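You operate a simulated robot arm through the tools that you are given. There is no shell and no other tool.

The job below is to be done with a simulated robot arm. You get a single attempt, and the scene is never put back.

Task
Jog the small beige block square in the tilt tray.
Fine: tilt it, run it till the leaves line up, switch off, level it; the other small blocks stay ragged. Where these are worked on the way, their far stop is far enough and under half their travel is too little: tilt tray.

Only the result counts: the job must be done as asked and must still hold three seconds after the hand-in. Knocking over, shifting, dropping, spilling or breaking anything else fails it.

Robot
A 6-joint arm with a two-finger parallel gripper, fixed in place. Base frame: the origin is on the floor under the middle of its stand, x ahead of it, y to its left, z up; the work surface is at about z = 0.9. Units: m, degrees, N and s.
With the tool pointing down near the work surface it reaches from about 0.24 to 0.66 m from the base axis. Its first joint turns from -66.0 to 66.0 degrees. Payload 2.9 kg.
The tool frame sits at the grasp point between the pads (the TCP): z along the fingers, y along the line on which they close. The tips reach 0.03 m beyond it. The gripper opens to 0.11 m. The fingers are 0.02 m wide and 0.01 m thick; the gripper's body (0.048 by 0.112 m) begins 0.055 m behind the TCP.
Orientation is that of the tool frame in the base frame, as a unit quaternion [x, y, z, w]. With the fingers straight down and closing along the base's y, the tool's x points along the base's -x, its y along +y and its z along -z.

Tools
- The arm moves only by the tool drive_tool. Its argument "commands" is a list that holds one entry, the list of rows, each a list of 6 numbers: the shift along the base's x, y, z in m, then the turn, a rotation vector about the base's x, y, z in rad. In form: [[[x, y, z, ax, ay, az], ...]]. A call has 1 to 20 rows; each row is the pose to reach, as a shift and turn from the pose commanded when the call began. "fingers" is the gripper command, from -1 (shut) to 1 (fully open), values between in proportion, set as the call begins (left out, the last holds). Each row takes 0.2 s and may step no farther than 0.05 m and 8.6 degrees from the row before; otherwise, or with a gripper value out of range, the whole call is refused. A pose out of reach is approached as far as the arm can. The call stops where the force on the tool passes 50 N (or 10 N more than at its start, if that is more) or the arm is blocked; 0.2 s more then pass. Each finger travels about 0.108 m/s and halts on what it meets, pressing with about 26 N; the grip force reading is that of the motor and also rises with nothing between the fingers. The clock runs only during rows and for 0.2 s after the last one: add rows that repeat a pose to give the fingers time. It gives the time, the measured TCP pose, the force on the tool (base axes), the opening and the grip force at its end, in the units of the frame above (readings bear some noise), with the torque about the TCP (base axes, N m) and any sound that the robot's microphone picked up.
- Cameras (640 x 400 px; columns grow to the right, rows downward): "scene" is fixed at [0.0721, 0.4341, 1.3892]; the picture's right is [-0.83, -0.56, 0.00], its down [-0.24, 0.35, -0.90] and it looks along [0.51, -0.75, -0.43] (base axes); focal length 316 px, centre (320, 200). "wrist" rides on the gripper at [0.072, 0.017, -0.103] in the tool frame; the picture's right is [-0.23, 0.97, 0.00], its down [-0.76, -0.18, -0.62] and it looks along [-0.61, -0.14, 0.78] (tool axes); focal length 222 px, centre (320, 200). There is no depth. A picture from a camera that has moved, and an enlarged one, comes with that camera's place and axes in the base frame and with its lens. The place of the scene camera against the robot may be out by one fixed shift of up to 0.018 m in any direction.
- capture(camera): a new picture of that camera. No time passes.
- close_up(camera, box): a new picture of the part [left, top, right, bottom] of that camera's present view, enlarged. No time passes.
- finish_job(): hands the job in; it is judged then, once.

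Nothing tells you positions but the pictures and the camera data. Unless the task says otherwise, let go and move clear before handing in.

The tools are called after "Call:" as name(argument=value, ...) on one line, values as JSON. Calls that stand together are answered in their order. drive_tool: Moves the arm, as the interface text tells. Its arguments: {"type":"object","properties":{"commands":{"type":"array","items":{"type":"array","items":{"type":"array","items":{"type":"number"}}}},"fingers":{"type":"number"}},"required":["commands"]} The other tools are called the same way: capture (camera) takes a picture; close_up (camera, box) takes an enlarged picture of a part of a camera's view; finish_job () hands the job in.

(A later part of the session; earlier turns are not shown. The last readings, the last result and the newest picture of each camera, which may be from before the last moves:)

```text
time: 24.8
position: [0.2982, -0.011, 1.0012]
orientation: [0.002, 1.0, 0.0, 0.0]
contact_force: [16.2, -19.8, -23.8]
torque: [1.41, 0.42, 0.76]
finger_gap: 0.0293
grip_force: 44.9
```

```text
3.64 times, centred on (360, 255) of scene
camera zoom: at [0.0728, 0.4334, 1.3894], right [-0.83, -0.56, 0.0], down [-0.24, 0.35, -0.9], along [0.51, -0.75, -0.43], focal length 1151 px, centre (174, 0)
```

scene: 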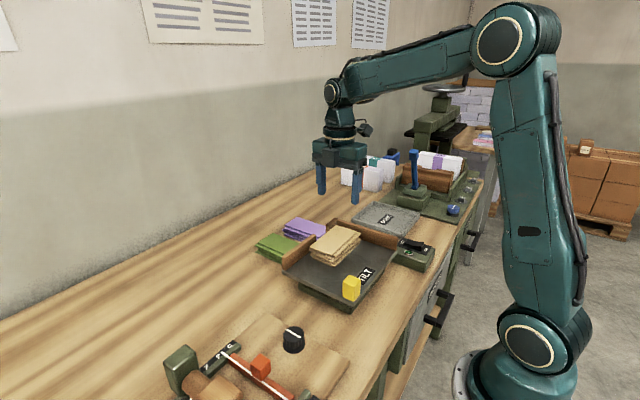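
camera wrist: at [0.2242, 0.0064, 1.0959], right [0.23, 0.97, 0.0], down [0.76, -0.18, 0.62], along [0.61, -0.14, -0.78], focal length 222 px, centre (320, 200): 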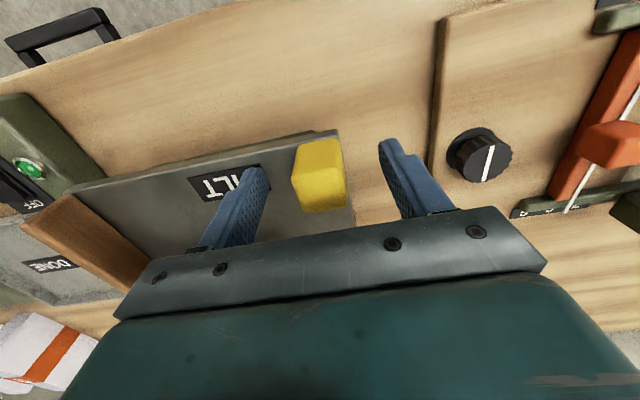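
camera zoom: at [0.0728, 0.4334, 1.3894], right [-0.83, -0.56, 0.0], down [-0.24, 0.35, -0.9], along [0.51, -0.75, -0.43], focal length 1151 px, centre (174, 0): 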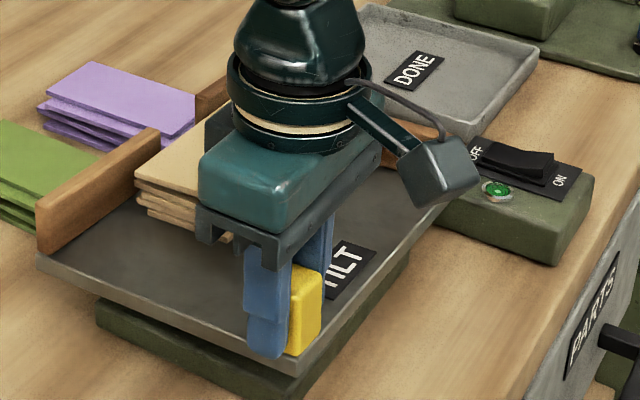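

The tray corner rises, and the sideways force points along the diagonal toward the far-right corner. That means the tray hinges about the other diagonal, so I'll follow its arc with a matching tool rotation.

Call:
drive_tool(commands=[[[0.001, -0.0012, 0, 0.02, 0.016, 0], [0.0017, -0.0021, 0, 0.0387, 0.0317, 0], [0.0017, -0.0021, 0, 0.0387, 0.0317, 0]]], fingers=-1)

Call:
close_up(camera="scene", box=[330, 230, 390, 310])

Call:
close_up(camera="scene", box=[260, 170, 440, 310])

```text
time: 25.6
position: [0.2977, -0.0123, 0.9994]
orientation: [0.001, 1.0, 0.02, -0.016]
contact_force: [-4.6, -9.7, 2.0]
torque: [1.25, -1.38, -0.38]
finger_gap: 0.0282
grip_force: 45.5
```

```text
5.00 times, centred on (360, 270) of scene
camera zoom: at [0.0719, 0.4337, 1.3894], right [-0.83, -0.56, 0.0], down [-0.24, 0.35, -0.9], along [0.51, -0.75, -0.43], focal length 1582 px, centre (120, -150)
```

zoom: 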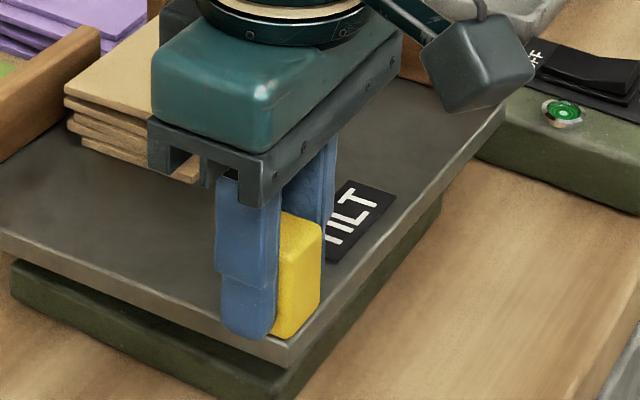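

```text
2.86 times, centred on (350, 240) of scene
camera zoom: at [0.0719, 0.4337, 1.3894], right [-0.83, -0.56, 0.0], down [-0.24, 0.35, -0.9], along [0.51, -0.75, -0.43], focal length 904 px, centre (234, 86)
```

zoom: 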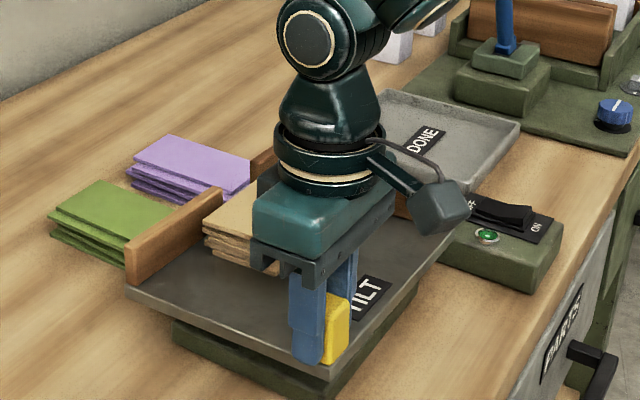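

The left and right tray corners stay put while the knob corner rises, which confirms a hinge along that diagonal through the centre. I'll continue along the arc in small steps.

Call:
drive_tool(commands=[[[0.0009, -0.0011, 0.0027, 0.015, 0.012, 0], [0.0018, -0.0022, 0.0054, 0.034, 0.028, 0], [0.0028, -0.0034, 0.0081, 0.053, 0.044, 0], [0.0038, -0.0046, 0.0107, 0.072, 0.059, 0], [0.0038, -0.0046, 0.0107, 0.072, 0.059, 0]]], fingers=-1)

Call:
close_up(camera="scene", box=[260, 170, 440, 310])

```text
time: 26.8
position: [0.3005, -0.016, 1.0103]
orientation: [-0.001, 0.997, 0.057, -0.046]
contact_force: [7.8, 13.9, -12.7]
torque: [1.29, 1.22, -0.43]
finger_gap: 0.0276
grip_force: 45.4
```

```text
2.86 times, centred on (350, 240) of scene
camera zoom: at [0.0724, 0.4344, 1.3891], right [-0.83, -0.56, 0.0], down [-0.24, 0.35, -0.9], along [0.51, -0.75, -0.43], focal length 904 px, centre (234, 86)
```

zoom: 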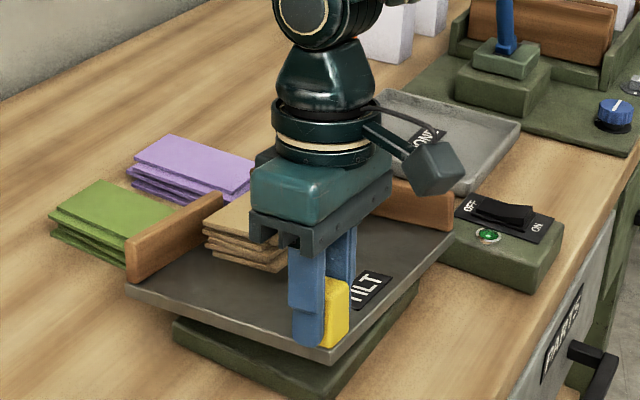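

The tray keeps tilting smoothly with moderate forces. I'll continue along the arc with a small correction along the hinge axis.

Call:
drive_tool(commands=[[[0.0023, -0.0003, 0.0026, 0.0194, 0.0158, 0], [0.0034, -0.0016, 0.0051, 0.0387, 0.0317, 0], [0.0045, -0.003, 0.0076, 0.058, 0.0475, 0], [0.0057, -0.0044, 0.01, 0.0774, 0.0633, 0], [0.0057, -0.0044, 0.01, 0.0774, 0.0633, 0]]], fingers=-1)

Call:
close_up(camera="scene", box=[260, 170, 440, 310])

```text
time: 28.0
position: [0.3064, -0.0205, 1.021]
orientation: [0.001, 0.993, 0.093, -0.078]
contact_force: [-15.4, -0.8, 0.5]
torque: [-0.8, 1.05, 0.03]
finger_gap: 0.028
grip_force: 45.4
```

```text
2.86 times, centred on (350, 240) of scene
camera zoom: at [0.0716, 0.434, 1.3893], right [-0.83, -0.56, 0.0], down [-0.24, 0.35, -0.9], along [0.51, -0.75, -0.43], focal length 904 px, centre (234, 86)
```

zoom: 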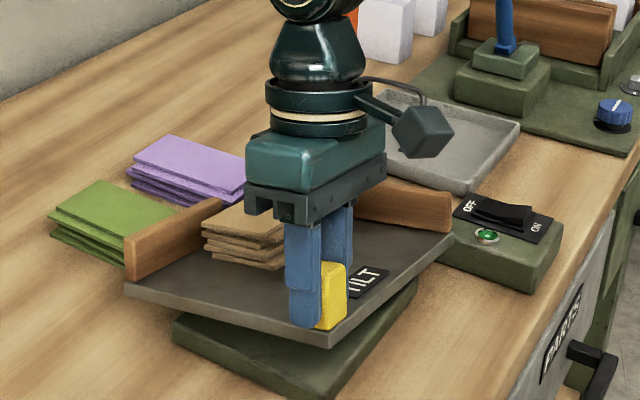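

Tilt is now about 14°, forces moderate, stop not reached. I'll go on in smaller increments and watch for the far stop.

Call:
drive_tool(commands=[[[-0.0002, -0.0013, 0.0024, 0.0194, 0.0158, 0], [0.001, -0.0028, 0.0047, 0.0387, 0.0317, 0], [0.001, -0.0028, 0.0047, 0.0387, 0.0317, 0]]], fingers=-1)

Call:
close_up(camera="scene", box=[260, 170, 440, 310])

```text
time: 28.8
position: [0.3074, -0.023, 1.0244]
orientation: [-0.001, 0.989, 0.113, -0.093]
contact_force: [-0.2, 13.8, -32.5]
torque: [-1.38, -0.03, -0.4]
finger_gap: 0.0289
grip_force: 44.9
```

```text
2.86 times, centred on (350, 240) of scene
camera zoom: at [0.0724, 0.4345, 1.3891], right [-0.83, -0.56, 0.0], down [-0.24, 0.35, -0.9], along [0.51, -0.75, -0.43], focal length 904 px, centre (234, 86)
```

zoom: 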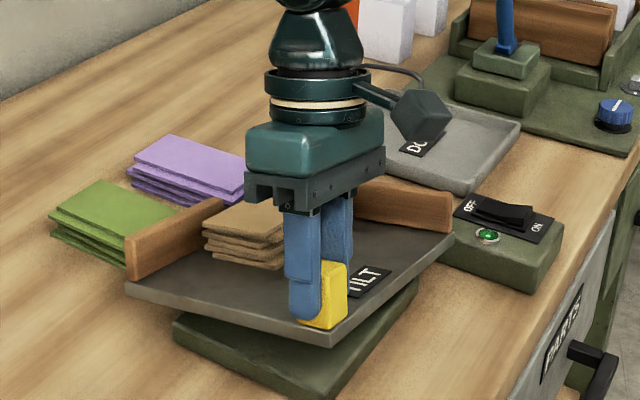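

Vertical force jumped to −32 N while the tray didn't move further, so the far stop is reached. I'll relax the load a little before releasing.

Call:
drive_tool(commands=[[[0, 0.001, -0.0015, -0.01, -0.008, 0], [0, 0.0015, -0.003, -0.02, -0.016, 0], [0, 0.0015, -0.003, -0.02, -0.016, 0]]], fingers=-1)

Call:
close_up(camera="scene", box=[330, 230, 390, 310])

```text
time: 29.6
position: [0.307, -0.0216, 1.0243]
orientation: [-0.002, 0.991, 0.102, -0.085]
contact_force: [-18.2, 12.7, 31.7]
torque: [-1.09, -0.01, -0.42]
finger_gap: 0.0286
grip_force: 45.0
```

```text
5.00 times, centred on (360, 270) of scene
camera zoom: at [0.0712, 0.4345, 1.3892], right [-0.83, -0.56, 0.0], down [-0.24, 0.35, -0.9], along [0.51, -0.75, -0.43], focal length 1582 px, centre (120, -150)
```

zoom: 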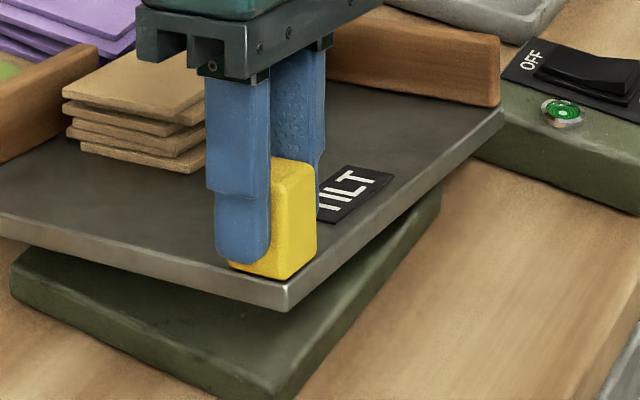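

The tray holds its position firmly (it resists being pushed back as well). I'll centre the load to near zero before opening.

Call:
drive_tool(commands=[[[-0.001, 0.0008, 0.0015, 0, 0, 0], [-0.001, 0.0008, 0.0015, 0, 0, 0]]], fingers=-1)

```text
time: 30.2
position: [0.3071, -0.0208, 1.0249]
orientation: [0.001, 0.991, 0.103, -0.084]
contact_force: [-7.8, 1.1, 13.9]
torque: [-1.35, 0.44, 0.31]
finger_gap: 0.0284
grip_force: 45.0
```

Call:
drive_tool(commands=[[[-0.0007, 0.0, 0.0012, 0, 0, 0], [-0.0007, 0.0, 0.0012, 0, 0, 0]]], fingers=-1)

```text
time: 30.8
position: [0.3068, -0.0222, 1.0245]
orientation: [0.002, 0.991, 0.102, -0.084]
contact_force: [5.6, -7.1, -9.1]
torque: [-1.32, 1.25, 0.37]
finger_gap: 0.0285
grip_force: 45.3
```

Loads are small now. Opening the fingers to see whether the tray stays tilted by itself.

Call:
drive_tool(commands=[[[0, 0, 0, 0, 0, 0], [0, 0, 0, 0, 0, 0], [0, 0, 0, 0, 0, 0]]], fingers=0.2)

Call:
close_up(camera="scene", box=[330, 230, 390, 310])

Call:
capture(camera="wrist")

```text
time: 31.6
position: [0.307, -0.0205, 1.0256]
orientation: [0.0, 0.991, 0.104, -0.084]
contact_force: [0.5, 0.1, 0.0]
torque: [0.01, 0.0, 0.0]
finger_gap: 0.0658
grip_force: 0.2
```

```text
5.00 times, centred on (360, 270) of scene
camera zoom: at [0.0721, 0.4341, 1.3892], right [-0.83, -0.56, 0.0], down [-0.24, 0.35, -0.9], along [0.51, -0.75, -0.43], focal length 1582 px, centre (120, -150)
```

zoom: 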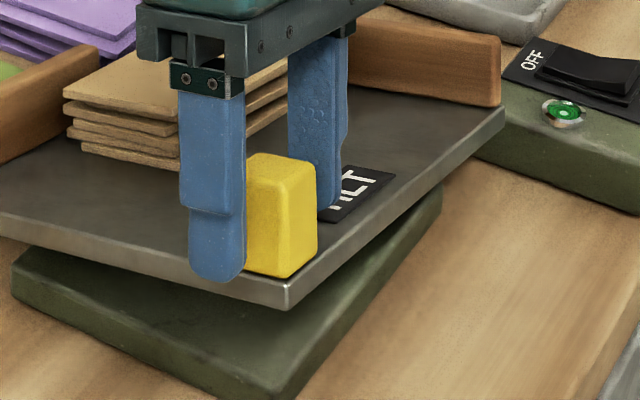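

```text
taken
camera wrist: at [0.2529, -0.0261, 1.1393], right [0.24, 0.96, 0.16], down [0.85, -0.29, 0.44], along [0.46, 0.03, -0.88], focal length 222 px, centre (320, 200)
```

wrist: 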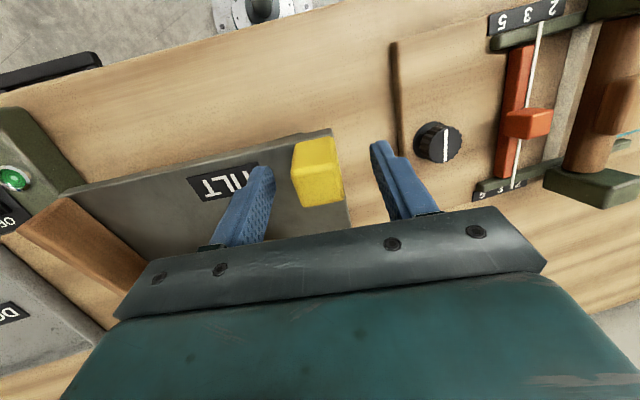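

The tray stays tilted at about 13° with the fingers open. To be sure that's the far stop, I'll regrip slightly lower and try to lift further.

Call:
drive_tool(commands=[[[-0.0008, 0.001, -0.005, 0, 0, 0], [-0.0008, 0.001, -0.005, 0, 0, 0]]], fingers=0.2)

Call:
drive_tool(commands=[[[0, 0, 0, 0, 0, 0], [0, 0, 0, 0, 0, 0], [0, 0, 0, 0, 0, 0]]], fingers=-1)

Call:
close_up(camera="scene", box=[330, 230, 390, 310])

```text
time: 32.2
position: [0.3067, -0.0199, 1.0204]
orientation: [0.001, 0.991, 0.104, -0.085]
contact_force: [-0.7, 0.6, 0.8]
torque: [0.02, 0.0, 0.02]
finger_gap: 0.0662
grip_force: 0.0
```

```text
time: 33.0
position: [0.3056, -0.0207, 1.0209]
orientation: [0.002, 0.991, 0.103, -0.085]
contact_force: [0.8, -13.3, -6.6]
torque: [-1.93, 0.4, 0.28]
finger_gap: 0.0286
grip_force: 44.8
```

```text
5.00 times, centred on (360, 270) of scene
camera zoom: at [0.0722, 0.4337, 1.3893], right [-0.83, -0.56, 0.0], down [-0.24, 0.35, -0.9], along [0.51, -0.75, -0.43], focal length 1582 px, centre (120, -150)
```

zoom: 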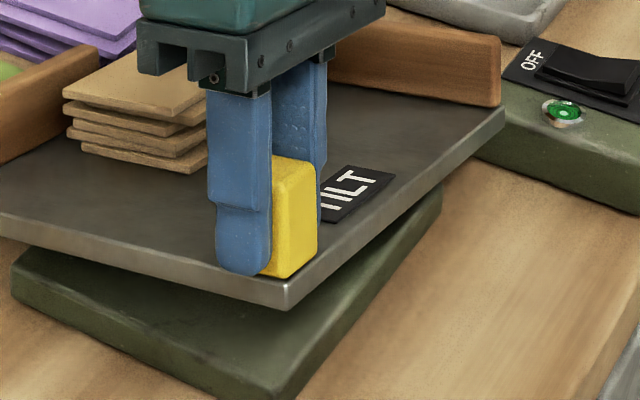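

Call:
drive_tool(commands=[[[0.0005, -0.002, 0.001, 0.008, 0.006, 0], [0.001, -0.0027, 0.002, 0.016, 0.013, 0], [0.0019, -0.0038, 0.0039, 0.031, 0.025, 0], [0.0019, -0.0038, 0.0039, 0.031, 0.025, 0]]], fingers=-1)

Call:
close_up(camera="scene", box=[330, 230, 390, 310])

```text
time: 34.0
position: [0.3079, -0.0228, 1.0231]
orientation: [-0.002, 0.988, 0.118, -0.1]
contact_force: [-5.5, 12.2, -31.0]
torque: [-1.5, 0.12, -0.32]
finger_gap: 0.0291
grip_force: 45.5
```

```text
5.00 times, centred on (360, 270) of scene
camera zoom: at [0.0722, 0.4345, 1.3891], right [-0.83, -0.56, 0.0], down [-0.24, 0.35, -0.9], along [0.51, -0.75, -0.43], focal length 1582 px, centre (120, -150)
```

zoom: 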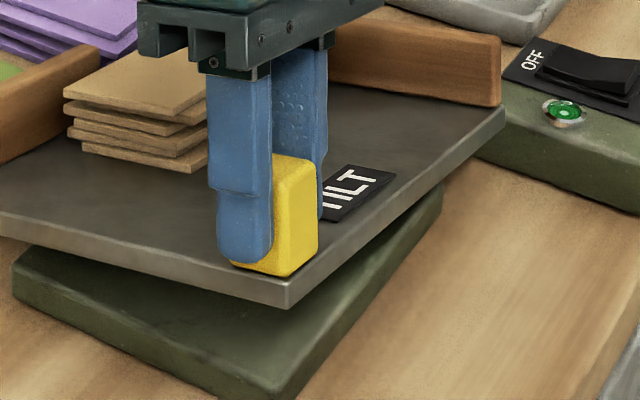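

The tray doesn't budge and the pads slide instead, so it's at its far stop. I'll release and back away along the tool axis.

Call:
drive_tool(commands=[[[0, 0.001, -0.0015, 0, 0, 0], [0, 0.001, -0.0015, 0, 0, 0]]], fingers=-1)

Call:
drive_tool(commands=[[[0, 0, 0, 0, 0, 0], [0, 0, 0, 0, 0, 0], [0, 0, 0, 0, 0, 0]]], fingers=0.2)

Call:
drive_tool(commands=[[[0.003, -0.004, 0.02, 0, 0, 0], [0.007, -0.009, 0.045, 0, 0, 0], [0.011, -0.014, 0.07, 0, 0, 0], [0.015, -0.019, 0.1, 0, 0, 0], [0.015, -0.019, 0.1, 0, 0, 0]]], fingers=0.2)

Call:
capture(camera="scene")

Call:
capture(camera="wrist")

```text
time: 34.6
position: [0.3064, -0.0218, 1.0237]
orientation: [0.0, 0.988, 0.119, -0.098]
contact_force: [-17.3, 5.8, -0.5]
torque: [-1.44, 0.75, -0.1]
finger_gap: 0.0292
grip_force: 44.6
```

```text
time: 35.4
position: [0.309, -0.0221, 1.0228]
orientation: [-0.001, 0.988, 0.119, -0.096]
contact_force: [0.0, -0.2, -0.4]
torque: [-0.02, -0.03, -0.05]
finger_gap: 0.066
grip_force: 0.1
```

```text
time: 36.6
position: [0.3232, -0.0407, 1.1243]
orientation: [0.0, 0.988, 0.119, -0.096]
contact_force: [-0.5, -0.2, -0.4]
torque: [0.01, 0.03, 0.01]
finger_gap: 0.0658
grip_force: 0.0
```

```text
taken
```

scene: 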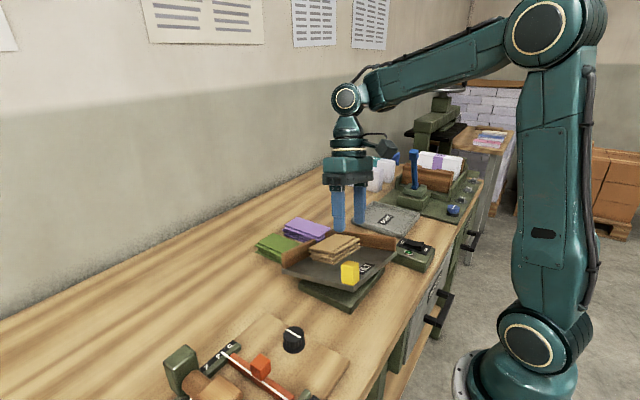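

```text
taken
camera wrist: at [0.2716, -0.0504, 1.239], right [0.25, 0.95, 0.18], down [0.86, -0.3, 0.41], along [0.44, 0.06, -0.89], focal length 222 px, centre (320, 200)
```

wrist: 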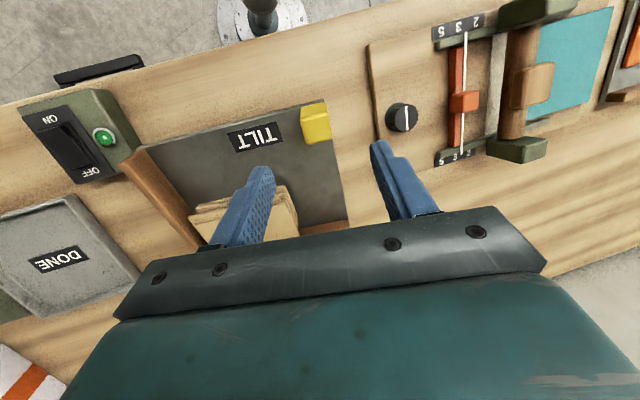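

The tray stays tilted on its own. Now I'll straighten the tool, close the fingers and move above the switch box.

Call:
drive_tool(commands=[[[0, -0.02, 0.01, -0.08, -0.065, 0], [-0.01, -0.06, 0.01, -0.16, -0.13, 0], [-0.02, -0.1, 0.01, -0.2378, -0.1947, 0], [-0.03, -0.145, 0.01, -0.2378, -0.1947, 0], [-0.04, -0.19, 0.0, -0.2378, -0.1947, 0], [-0.045, -0.22, 0.0, -0.2378, -0.1947, 0], [-0.045, -0.22, 0.0, -0.2378, -0.1947, 0]]], fingers=-1)

Call:
capture(camera="wrist")

Call:
close_up(camera="scene", box=[280, 200, 460, 320])

```text
time: 38.2
position: [0.2783, -0.2631, 1.1212]
orientation: [-0.001, 1.0, 0.001, 0.001]
contact_force: [-0.1, -0.5, 0.1]
torque: [-0.01, 0.0, 0.03]
finger_gap: 0.0
grip_force: 25.6
```

```text
taken
camera wrist: at [0.2053, -0.2456, 1.2234], right [0.23, 0.97, 0.0], down [0.76, -0.18, 0.62], along [0.61, -0.14, -0.78], focal length 222 px, centre (320, 200)
```

wrist: 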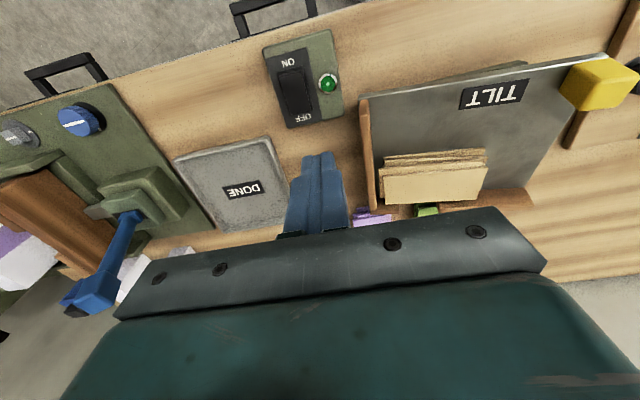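

```text
3.33 times, centred on (370, 260) of scene
camera zoom: at [0.0721, 0.434, 1.3892], right [-0.83, -0.56, 0.0], down [-0.24, 0.35, -0.9], along [0.51, -0.75, -0.43], focal length 1055 px, centre (153, 0)
```

zoom: 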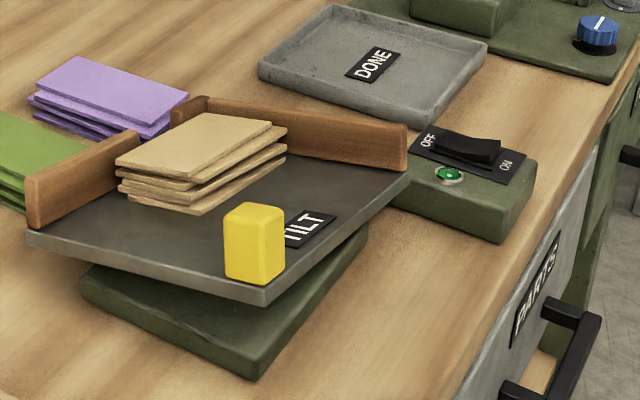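

Call:
close_up(camera="wrist", box=[245, 20, 365, 140])

Call:
close_up(camera="scene", box=[385, 225, 445, 275])

```text
3.33 times, centred on (305, 80) of wrist
camera zoom: at [0.2053, -0.2456, 1.2234], right [0.23, 0.97, 0.0], down [0.76, -0.18, 0.62], along [0.61, -0.14, -0.78], focal length 740 px, centre (370, 600)
```

zoom: 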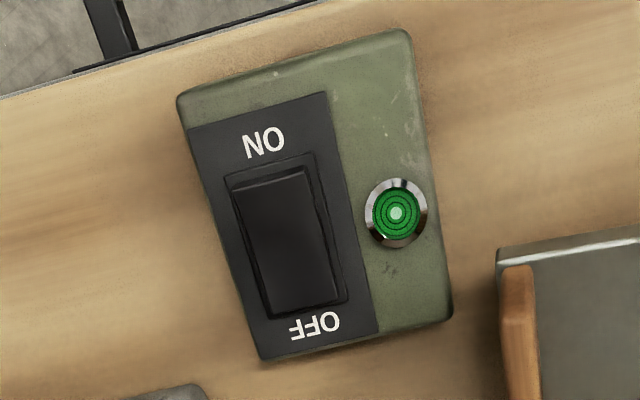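

```text
8.00 times, centred on (415, 250) of scene
camera zoom: at [0.0721, 0.434, 1.3892], right [-0.83, -0.56, 0.0], down [-0.24, 0.35, -0.9], along [0.51, -0.75, -0.43], focal length 2532 px, centre (-440, -200)
```

zoom: 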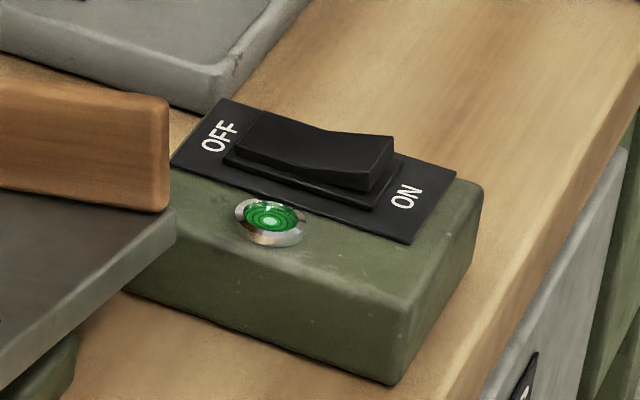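

The rocker's raised ON end is at about (0.241, −0.288, 0.946), its OFF end at about (0.286, −0.289). I'll go down above the ON half with closed fingers.

Call:
drive_tool(commands=[[[-0.014, -0.013, -0.03, 0, 0, 0], [-0.028, -0.026, -0.06, 0, 0, 0], [-0.028, -0.026, -0.1, 0, 0, 0], [-0.028, -0.026, -0.125, 0, 0, 0], [-0.028, -0.026, -0.135, 0, 0, 0], [-0.028, -0.026, -0.135, 0, 0, 0]]], fingers=-1)

Call:
capture(camera="wrist")

Call:
close_up(camera="scene", box=[370, 200, 450, 275])

```text
time: 39.6
position: [0.2505, -0.2876, 0.9885]
orientation: [-0.001, 1.0, 0.0, 0.0]
contact_force: [-0.2, -0.1, 0.5]
torque: [0.02, 0.01, 0.01]
finger_gap: 0.0
grip_force: 25.8
```

```text
taken
camera wrist: at [0.1773, -0.2707, 1.0898], right [0.23, 0.97, 0.0], down [0.76, -0.18, 0.62], along [0.61, -0.14, -0.78], focal length 222 px, centre (320, 200)
```

wrist: 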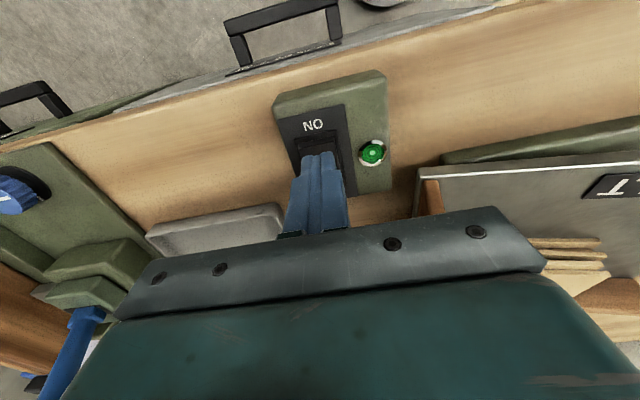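

```text
5.33 times, centred on (410, 238) of scene
camera zoom: at [0.0721, 0.4341, 1.3892], right [-0.83, -0.56, 0.0], down [-0.24, 0.35, -0.9], along [0.51, -0.75, -0.43], focal length 1688 px, centre (-160, 0)
```

zoom: 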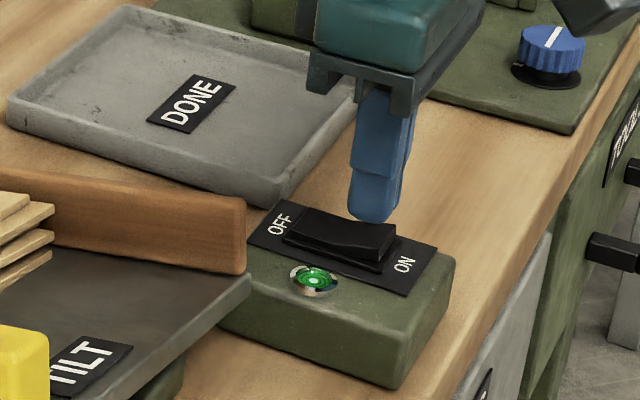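

The fingertip is right above the ON end. I'll press down gradually.

Call:
drive_tool(commands=[[[0, 0, -0.006, 0, 0, 0], [0, 0, -0.01, 0, 0, 0], [0, 0, -0.013, 0, 0, 0], [0, 0, -0.013, 0, 0, 0]]], fingers=-1)

Call:
close_up(camera="scene", box=[370, 200, 450, 275])

```text
time: 40.6
position: [0.2486, -0.2881, 0.9751]
orientation: [0.0, 1.0, -0.001, 0.001]
contact_force: [-1.8, 1.7, 12.3]
torque: [0.04, -0.04, -0.05]
finger_gap: 0.0
grip_force: 25.9
```

```text
5.33 times, centred on (410, 238) of scene
camera zoom: at [0.0719, 0.4342, 1.3892], right [-0.83, -0.56, 0.0], down [-0.24, 0.35, -0.9], along [0.51, -0.75, -0.43], focal length 1688 px, centre (-160, 0)
```

zoom: 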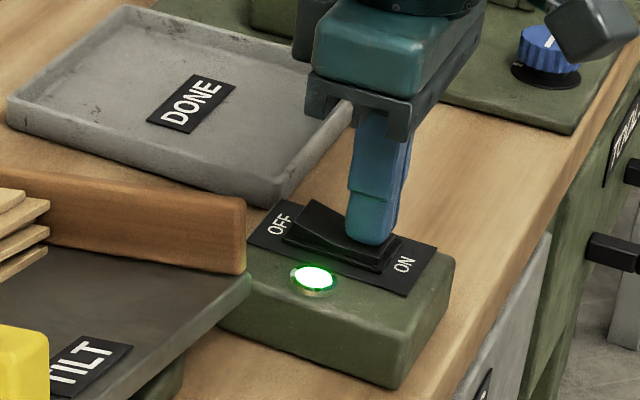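

The rocker flipped and the lamp is brightly lit, so the jogger is running. I'll lift clear and wait a moment, watching the leaves.

Call:
drive_tool(commands=[[[0, 0, 0.01, 0, 0, 0], [0, 0, 0.025, 0, 0, 0], [0, 0, 0.025, 0, 0, 0]]], fingers=-1)

Call:
close_up(camera="scene", box=[280, 200, 460, 320])

```text
time: 41.4
position: [0.2494, -0.2872, 0.9989]
orientation: [0.0, 1.0, 0.0, 0.0]
contact_force: [-0.4, -0.9, -0.2]
torque: [0.0, 0.02, 0.02]
finger_gap: 0.0
grip_force: 26.1
```

```text
3.33 times, centred on (370, 260) of scene
camera zoom: at [0.0721, 0.4341, 1.3892], right [-0.83, -0.56, 0.0], down [-0.24, 0.35, -0.9], along [0.51, -0.75, -0.43], focal length 1055 px, centre (153, 0)
```

zoom: 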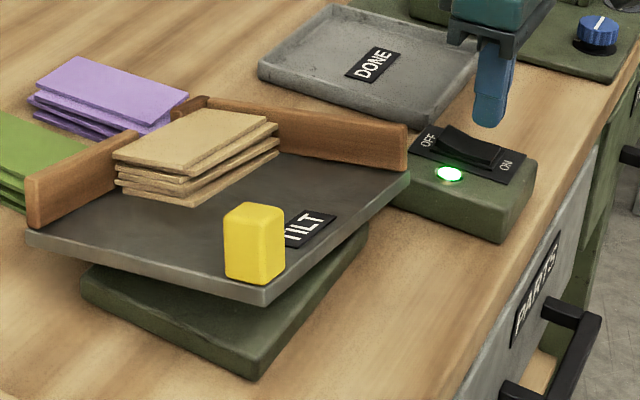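

The lamp is on and the block is already creeping toward the corner. I'll shift the fingertip above the OFF end while it runs and keep checking.

Call:
drive_tool(commands=[[[0.015, 0, 0.005, 0, 0, 0], [0.029, -0.0005, 0, 0, 0, 0], [0.029, -0.0005, 0, 0, 0, 0]]], fingers=-1)

Call:
close_up(camera="scene", box=[290, 210, 410, 300])

Call:
capture(camera="wrist")

```text
time: 42.2
position: [0.2785, -0.2882, 0.9988]
orientation: [-0.001, 1.0, 0.001, 0.0]
contact_force: [0.6, 0.4, 0.1]
torque: [0.01, 0.03, 0.05]
finger_gap: 0.0
grip_force: 25.8
```

```text
4.44 times, centred on (350, 255) of scene
camera zoom: at [0.0721, 0.4341, 1.3892], right [-0.83, -0.56, 0.0], down [-0.24, 0.35, -0.9], along [0.51, -0.75, -0.43], focal length 1406 px, centre (187, -44)
```

zoom: 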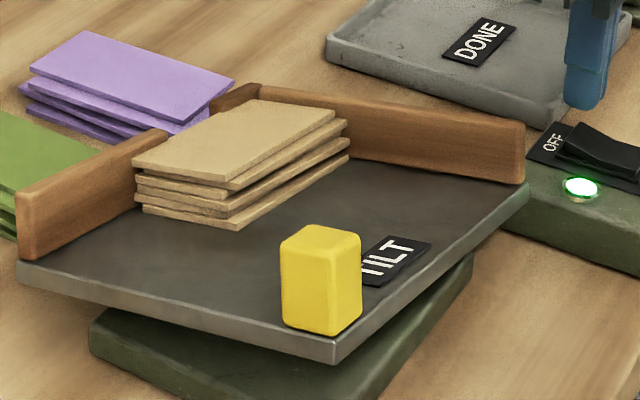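

```text
taken
camera wrist: at [0.2062, -0.2702, 1.1008], right [0.23, 0.97, 0.0], down [0.76, -0.18, 0.62], along [0.61, -0.14, -0.78], focal length 222 px, centre (320, 200)
```

wrist: 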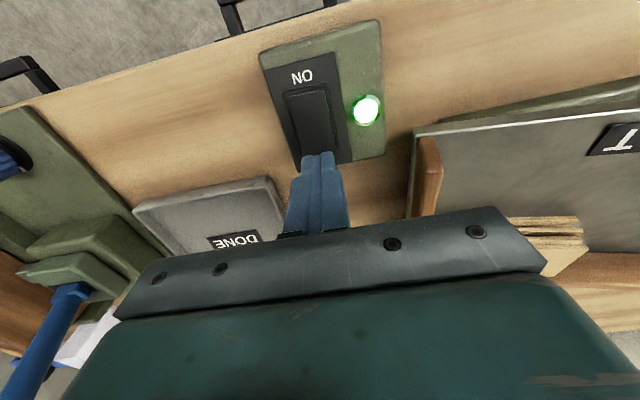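

The stack is sliding toward the corner but is still ragged. I'll keep waiting in short intervals.

Call:
drive_tool(commands=[[[0, 0, 0, 0, 0, 0], [0, 0, 0, 0, 0, 0], [0, 0, 0, 0, 0, 0], [0, 0, 0, 0, 0, 0], [0, 0, 0, 0, 0, 0]]], fingers=-1)

Call:
close_up(camera="scene", box=[290, 210, 410, 300])

```text
time: 43.4
position: [0.2791, -0.2891, 0.998]
orientation: [0.0, 1.0, 0.0, 0.0]
contact_force: [0.7, -0.8, 0.0]
torque: [-0.03, 0.01, 0.0]
finger_gap: 0.0
grip_force: 26.3
```

```text
4.44 times, centred on (350, 255) of scene
camera zoom: at [0.0721, 0.4341, 1.3892], right [-0.83, -0.56, 0.0], down [-0.24, 0.35, -0.9], along [0.51, -0.75, -0.43], focal length 1406 px, centre (187, -44)
```

zoom: 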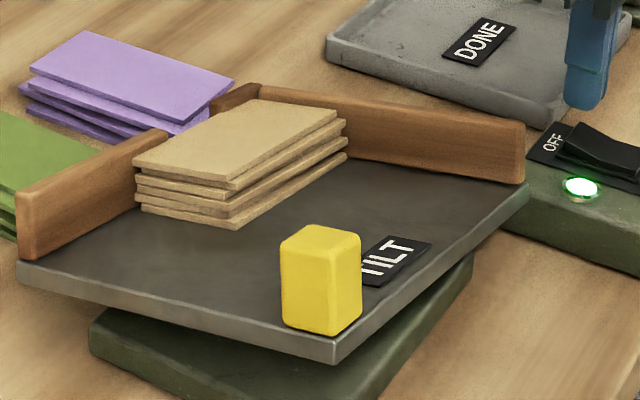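

The leaves are visibly drawing together now. Waiting longer.

Call:
drive_tool(commands=[[[0, 0, 0, 0, 0, 0], [0, 0, 0, 0, 0, 0], [0, 0, 0, 0, 0, 0], [0, 0, 0, 0, 0, 0], [0, 0, 0, 0, 0, 0], [0, 0, 0, 0, 0, 0], [0, 0, 0, 0, 0, 0], [0, 0, 0, 0, 0, 0], [0, 0, 0, 0, 0, 0], [0, 0, 0, 0, 0, 0]]], fingers=-1)

Call:
close_up(camera="scene", box=[290, 210, 410, 300])

Call:
close_up(camera="scene", box=[310, 220, 370, 265])

```text
time: 45.6
position: [0.2793, -0.2871, 1.0002]
orientation: [-0.001, 1.0, 0.0, 0.0]
contact_force: [-0.3, 0.4, 0.7]
torque: [0.0, 0.02, -0.05]
finger_gap: 0.0
grip_force: 26.2
```

```text
4.44 times, centred on (350, 255) of scene
camera zoom: at [0.0721, 0.4341, 1.3892], right [-0.83, -0.56, 0.0], down [-0.24, 0.35, -0.9], along [0.51, -0.75, -0.43], focal length 1406 px, centre (187, -44)
```

zoom: 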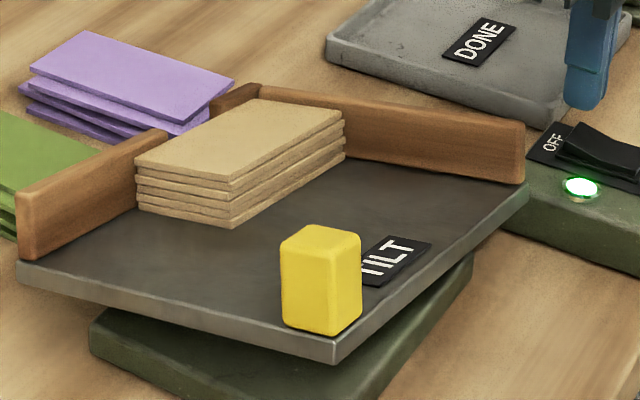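

```text
8.89 times, centred on (340, 242) of scene
camera zoom: at [0.0721, 0.4341, 1.3892], right [-0.83, -0.56, 0.0], down [-0.24, 0.35, -0.9], along [0.51, -0.75, -0.43], focal length 2813 px, centre (142, -178)
```

zoom: 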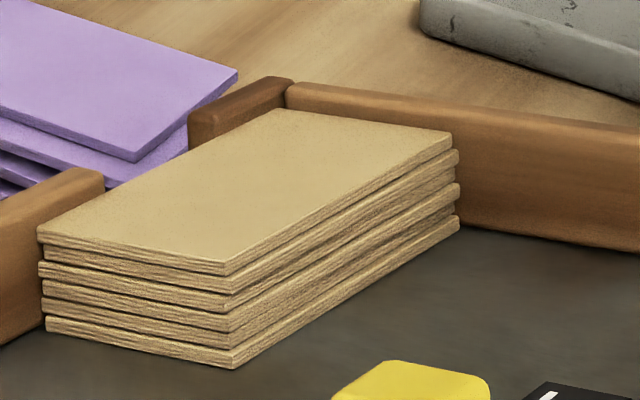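

Nearly lined up; there are still small offsets. I'll run a couple more seconds and compare.

Call:
drive_tool(commands=[[[0, 0, 0, 0, 0, 0], [0, 0, 0, 0, 0, 0], [0, 0, 0, 0, 0, 0], [0, 0, 0, 0, 0, 0], [0, 0, 0, 0, 0, 0], [0, 0, 0, 0, 0, 0], [0, 0, 0, 0, 0, 0], [0, 0, 0, 0, 0, 0], [0, 0, 0, 0, 0, 0], [0, 0, 0, 0, 0, 0]]], fingers=-1)

Call:
close_up(camera="scene", box=[310, 220, 370, 265])

```text
time: 47.8
position: [0.2787, -0.2871, 0.9993]
orientation: [0.0, 1.0, -0.001, 0.0]
contact_force: [0.4, 0.5, 1.0]
torque: [-0.03, 0.0, -0.03]
finger_gap: 0.0
grip_force: 26.3
```

```text
8.89 times, centred on (340, 242) of scene
camera zoom: at [0.0721, 0.4341, 1.3892], right [-0.83, -0.56, 0.0], down [-0.24, 0.35, -0.9], along [0.51, -0.75, -0.43], focal length 2813 px, centre (142, -178)
```

zoom: 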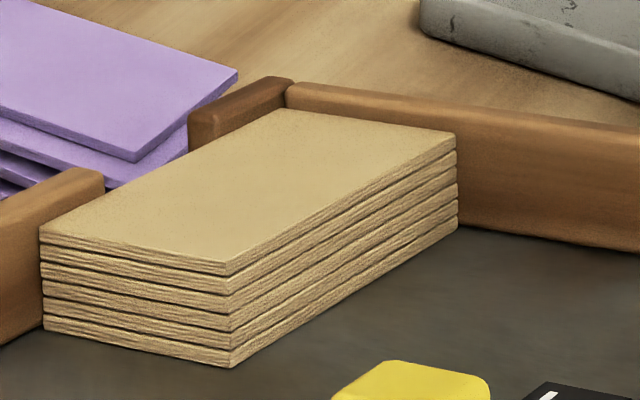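

The edges are almost flush now. One more short run to see whether anything still changes.

Call:
drive_tool(commands=[[[0, 0, 0, 0, 0, 0], [0, 0, 0, 0, 0, 0], [0, 0, 0, 0, 0, 0], [0, 0, 0, 0, 0, 0], [0, 0, 0, 0, 0, 0], [0, 0, 0, 0, 0, 0], [0, 0, 0, 0, 0, 0], [0, 0, 0, 0, 0, 0], [0, 0, 0, 0, 0, 0], [0, 0, 0, 0, 0, 0]]], fingers=-1)

Call:
close_up(camera="scene", box=[310, 220, 370, 265])

Call:
capture(camera="scene")

```text
time: 50.0
position: [0.2787, -0.2876, 0.9982]
orientation: [0.0, 1.0, -0.001, 0.0]
contact_force: [0.4, 0.2, 0.3]
torque: [0.01, -0.01, -0.01]
finger_gap: 0.0
grip_force: 26.0
```

```text
8.89 times, centred on (340, 242) of scene
camera zoom: at [0.0721, 0.4341, 1.3892], right [-0.83, -0.56, 0.0], down [-0.24, 0.35, -0.9], along [0.51, -0.75, -0.43], focal length 2813 px, centre (142, -178)
```

zoom: 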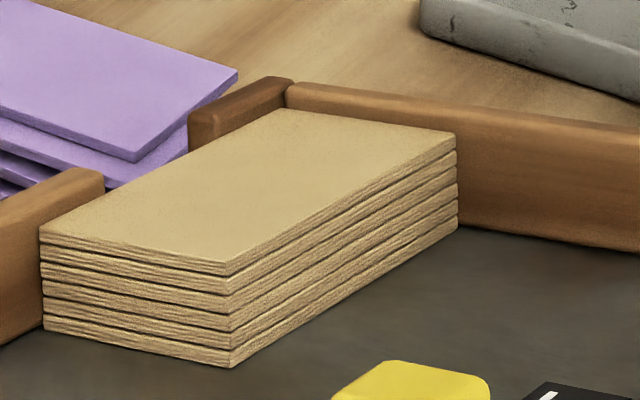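

```text
taken
```

scene: 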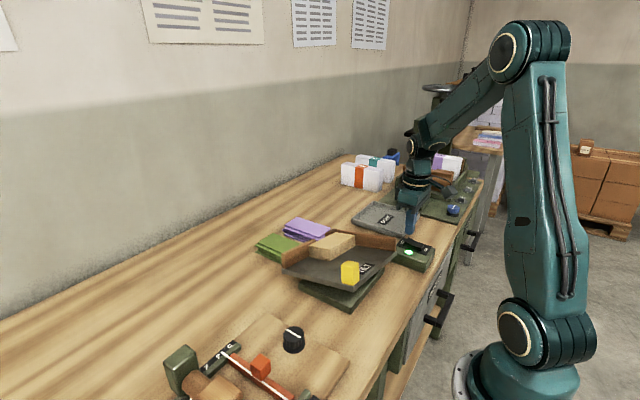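

The leaves are flush and no longer changing, so it's time to switch off. I'll press the OFF end, which is now raised.

Call:
drive_tool(commands=[[[0.001, 0, -0.01, 0, 0, 0], [0.001, 0, -0.018, 0, 0, 0], [0.001, 0, -0.022, 0, 0, 0], [0.001, 0, -0.0245, 0, 0, 0], [0.001, 0, -0.0245, 0, 0, 0]]], fingers=-1)

Call:
close_up(camera="scene", box=[370, 200, 450, 275])

```text
time: 51.2
position: [0.2791, -0.2871, 0.9757]
orientation: [0.0, 1.0, 0.0, 0.0]
contact_force: [-1.2, 0.3, 4.8]
torque: [0.04, 0.06, -0.02]
finger_gap: 0.0
grip_force: 26.0
```

```text
5.33 times, centred on (410, 238) of scene
camera zoom: at [0.072, 0.4341, 1.3892], right [-0.83, -0.56, 0.0], down [-0.24, 0.35, -0.9], along [0.51, -0.75, -0.43], focal length 1688 px, centre (-160, 0)
```

zoom: 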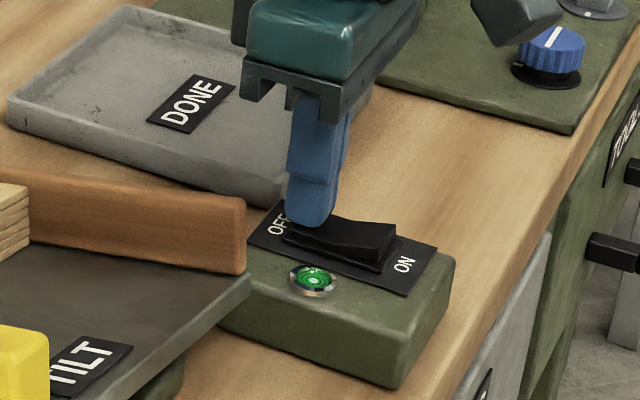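

The lamp is out and the rocker is back at OFF. I'll lift clear and go above the raised yellow knob to press the tray level again.

Call:
drive_tool(commands=[[[0, 0, 0.03, 0, 0, 0], [0, 0, 0.07, 0, 0, 0], [0, 0, 0.11, 0, 0, 0], [0.005, 0.04, 0.13, 0, 0, 0], [0.01, 0.085, 0.13, 0, 0, 0], [0.015, 0.13, 0.13, 0, 0, 0], [0.02, 0.175, 0.13, 0, 0, 0], [0.025, 0.22, 0.13, 0, 0, 0], [0.027, 0.266, 0.13, 0, 0, 0], [0.027, 0.266, 0.13, 0, 0, 0]]], fingers=-1)

Call:
capture(camera="wrist")

Call:
close_up(camera="scene", box=[280, 180, 460, 320])

```text
time: 53.4
position: [0.3067, -0.0215, 1.1053]
orientation: [0.0, 1.0, 0.0, -0.001]
contact_force: [-0.5, -0.2, -0.8]
torque: [0.01, 0.01, 0.0]
finger_gap: 0.0
grip_force: 26.2
```

```text
taken
camera wrist: at [0.235, -0.0048, 1.2071], right [0.23, 0.97, 0.0], down [0.76, -0.18, 0.62], along [0.61, -0.14, -0.78], focal length 222 px, centre (320, 200)
```

wrist: 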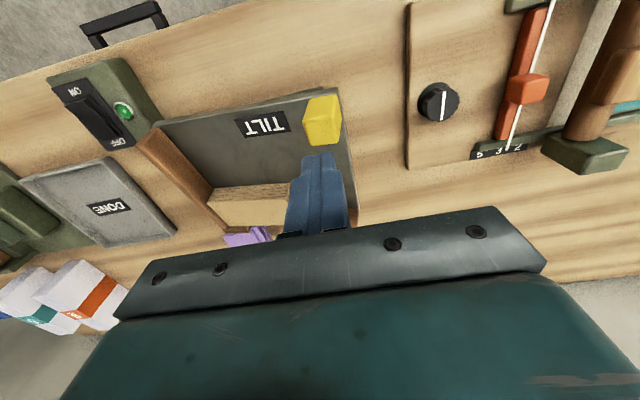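

```text
2.86 times, centred on (370, 250) of scene
camera zoom: at [0.072, 0.4341, 1.3892], right [-0.83, -0.56, 0.0], down [-0.24, 0.35, -0.9], along [0.51, -0.75, -0.43], focal length 904 px, centre (177, 57)
```

zoom: 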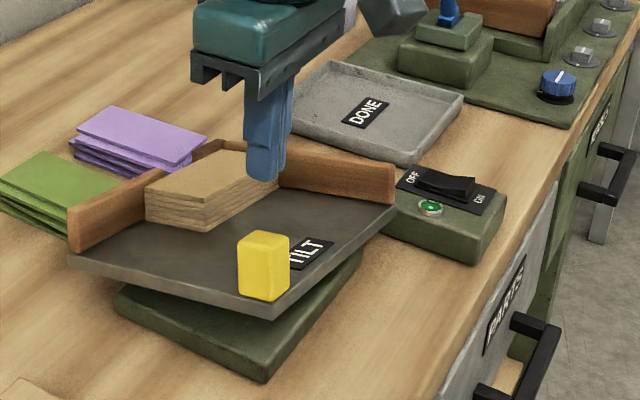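

The knob top is at about (0.305, −0.019, 1.018). I'll bring the closed fingertips down onto it.

Call:
drive_tool(commands=[[[-0.001, 0.002, -0.03, 0, 0, 0], [-0.001, 0.002, -0.045, 0, 0, 0], [-0.001, 0.002, -0.052, 0, 0, 0], [-0.001, 0.002, -0.055, 0, 0, 0], [-0.001, 0.002, -0.055, 0, 0, 0]]], fingers=-1)

Call:
close_up(camera="scene", box=[330, 230, 390, 310])

```text
time: 54.6
position: [0.3069, -0.0199, 1.0494]
orientation: [0.001, 1.0, 0.0, 0.0]
contact_force: [-1.5, 2.9, 5.1]
torque: [0.14, 0.1, -0.01]
finger_gap: 0.0
grip_force: 25.9
```

```text
5.00 times, centred on (360, 270) of scene
camera zoom: at [0.072, 0.4341, 1.3892], right [-0.83, -0.56, 0.0], down [-0.24, 0.35, -0.9], along [0.51, -0.75, -0.43], focal length 1582 px, centre (120, -150)
```

zoom: 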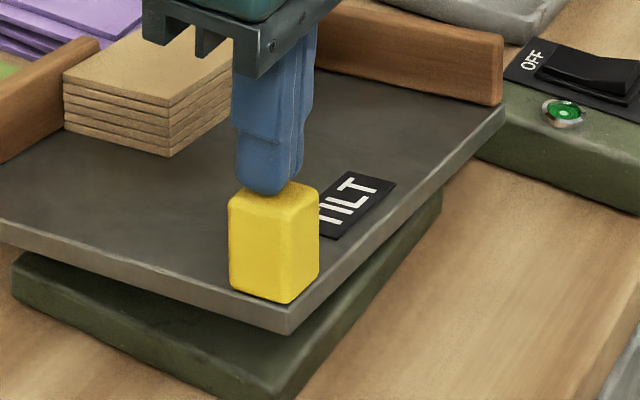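

The tray moves down easily under about 5 N. I'll keep pressing along the arc toward level.

Call:
drive_tool(commands=[[[-0.0015, 0.0018, -0.005, 0, 0, 0], [-0.003, 0.0036, -0.01, 0, 0, 0], [-0.0045, 0.0055, -0.015, 0, 0, 0], [-0.006, 0.0073, -0.02, 0, 0, 0], [-0.0066, 0.008, -0.022, 0, 0, 0], [-0.0066, 0.008, -0.022, 0, 0, 0]]], fingers=-1)

Call:
close_up(camera="scene", box=[330, 230, 390, 310])

```text
time: 56.0
position: [0.2989, -0.0126, 1.0279]
orientation: [0.001, 1.0, -0.001, 0.001]
contact_force: [-3.4, -0.7, 4.4]
torque: [0.0, 0.13, 0.08]
finger_gap: 0.0001
grip_force: 26.1
```

```text
5.00 times, centred on (360, 270) of scene
camera zoom: at [0.072, 0.434, 1.3893], right [-0.83, -0.56, 0.0], down [-0.24, 0.35, -0.9], along [0.51, -0.75, -0.43], focal length 1582 px, centre (120, -150)
```

zoom: 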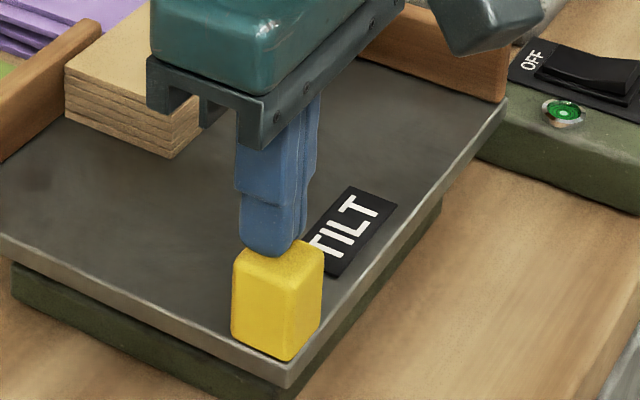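

The tray looks level already. I'll press a little more to make sure it sits on its level stop.

Call:
drive_tool(commands=[[[-0.0003, 0.0004, -0.001, 0, 0, 0], [-0.0006, 0.0007, -0.002, 0, 0, 0], [-0.0006, 0.0007, -0.002, 0, 0, 0]]], fingers=-1)

Call:
close_up(camera="scene", box=[330, 230, 390, 310])

```text
time: 56.8
position: [0.2996, -0.013, 1.0274]
orientation: [0.001, 1.0, -0.001, 0.003]
contact_force: [0.2, -12.3, 34.9]
torque: [-0.4, 0.39, 0.1]
finger_gap: 0.0003
grip_force: 26.3
```

```text
5.00 times, centred on (360, 270) of scene
camera zoom: at [0.0717, 0.4337, 1.3894], right [-0.83, -0.56, 0.0], down [-0.24, 0.35, -0.9], along [0.51, -0.75, -0.43], focal length 1582 px, centre (120, -150)
```

zoom: 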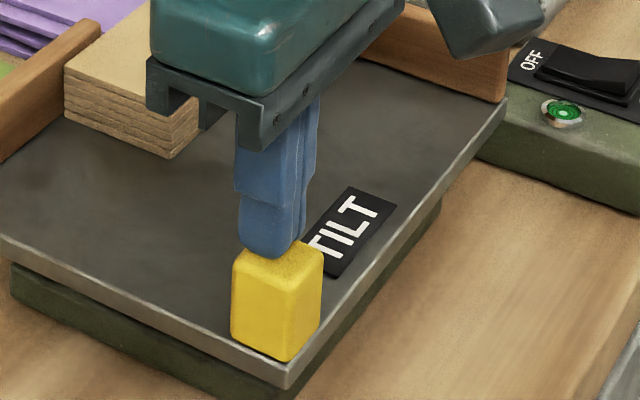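

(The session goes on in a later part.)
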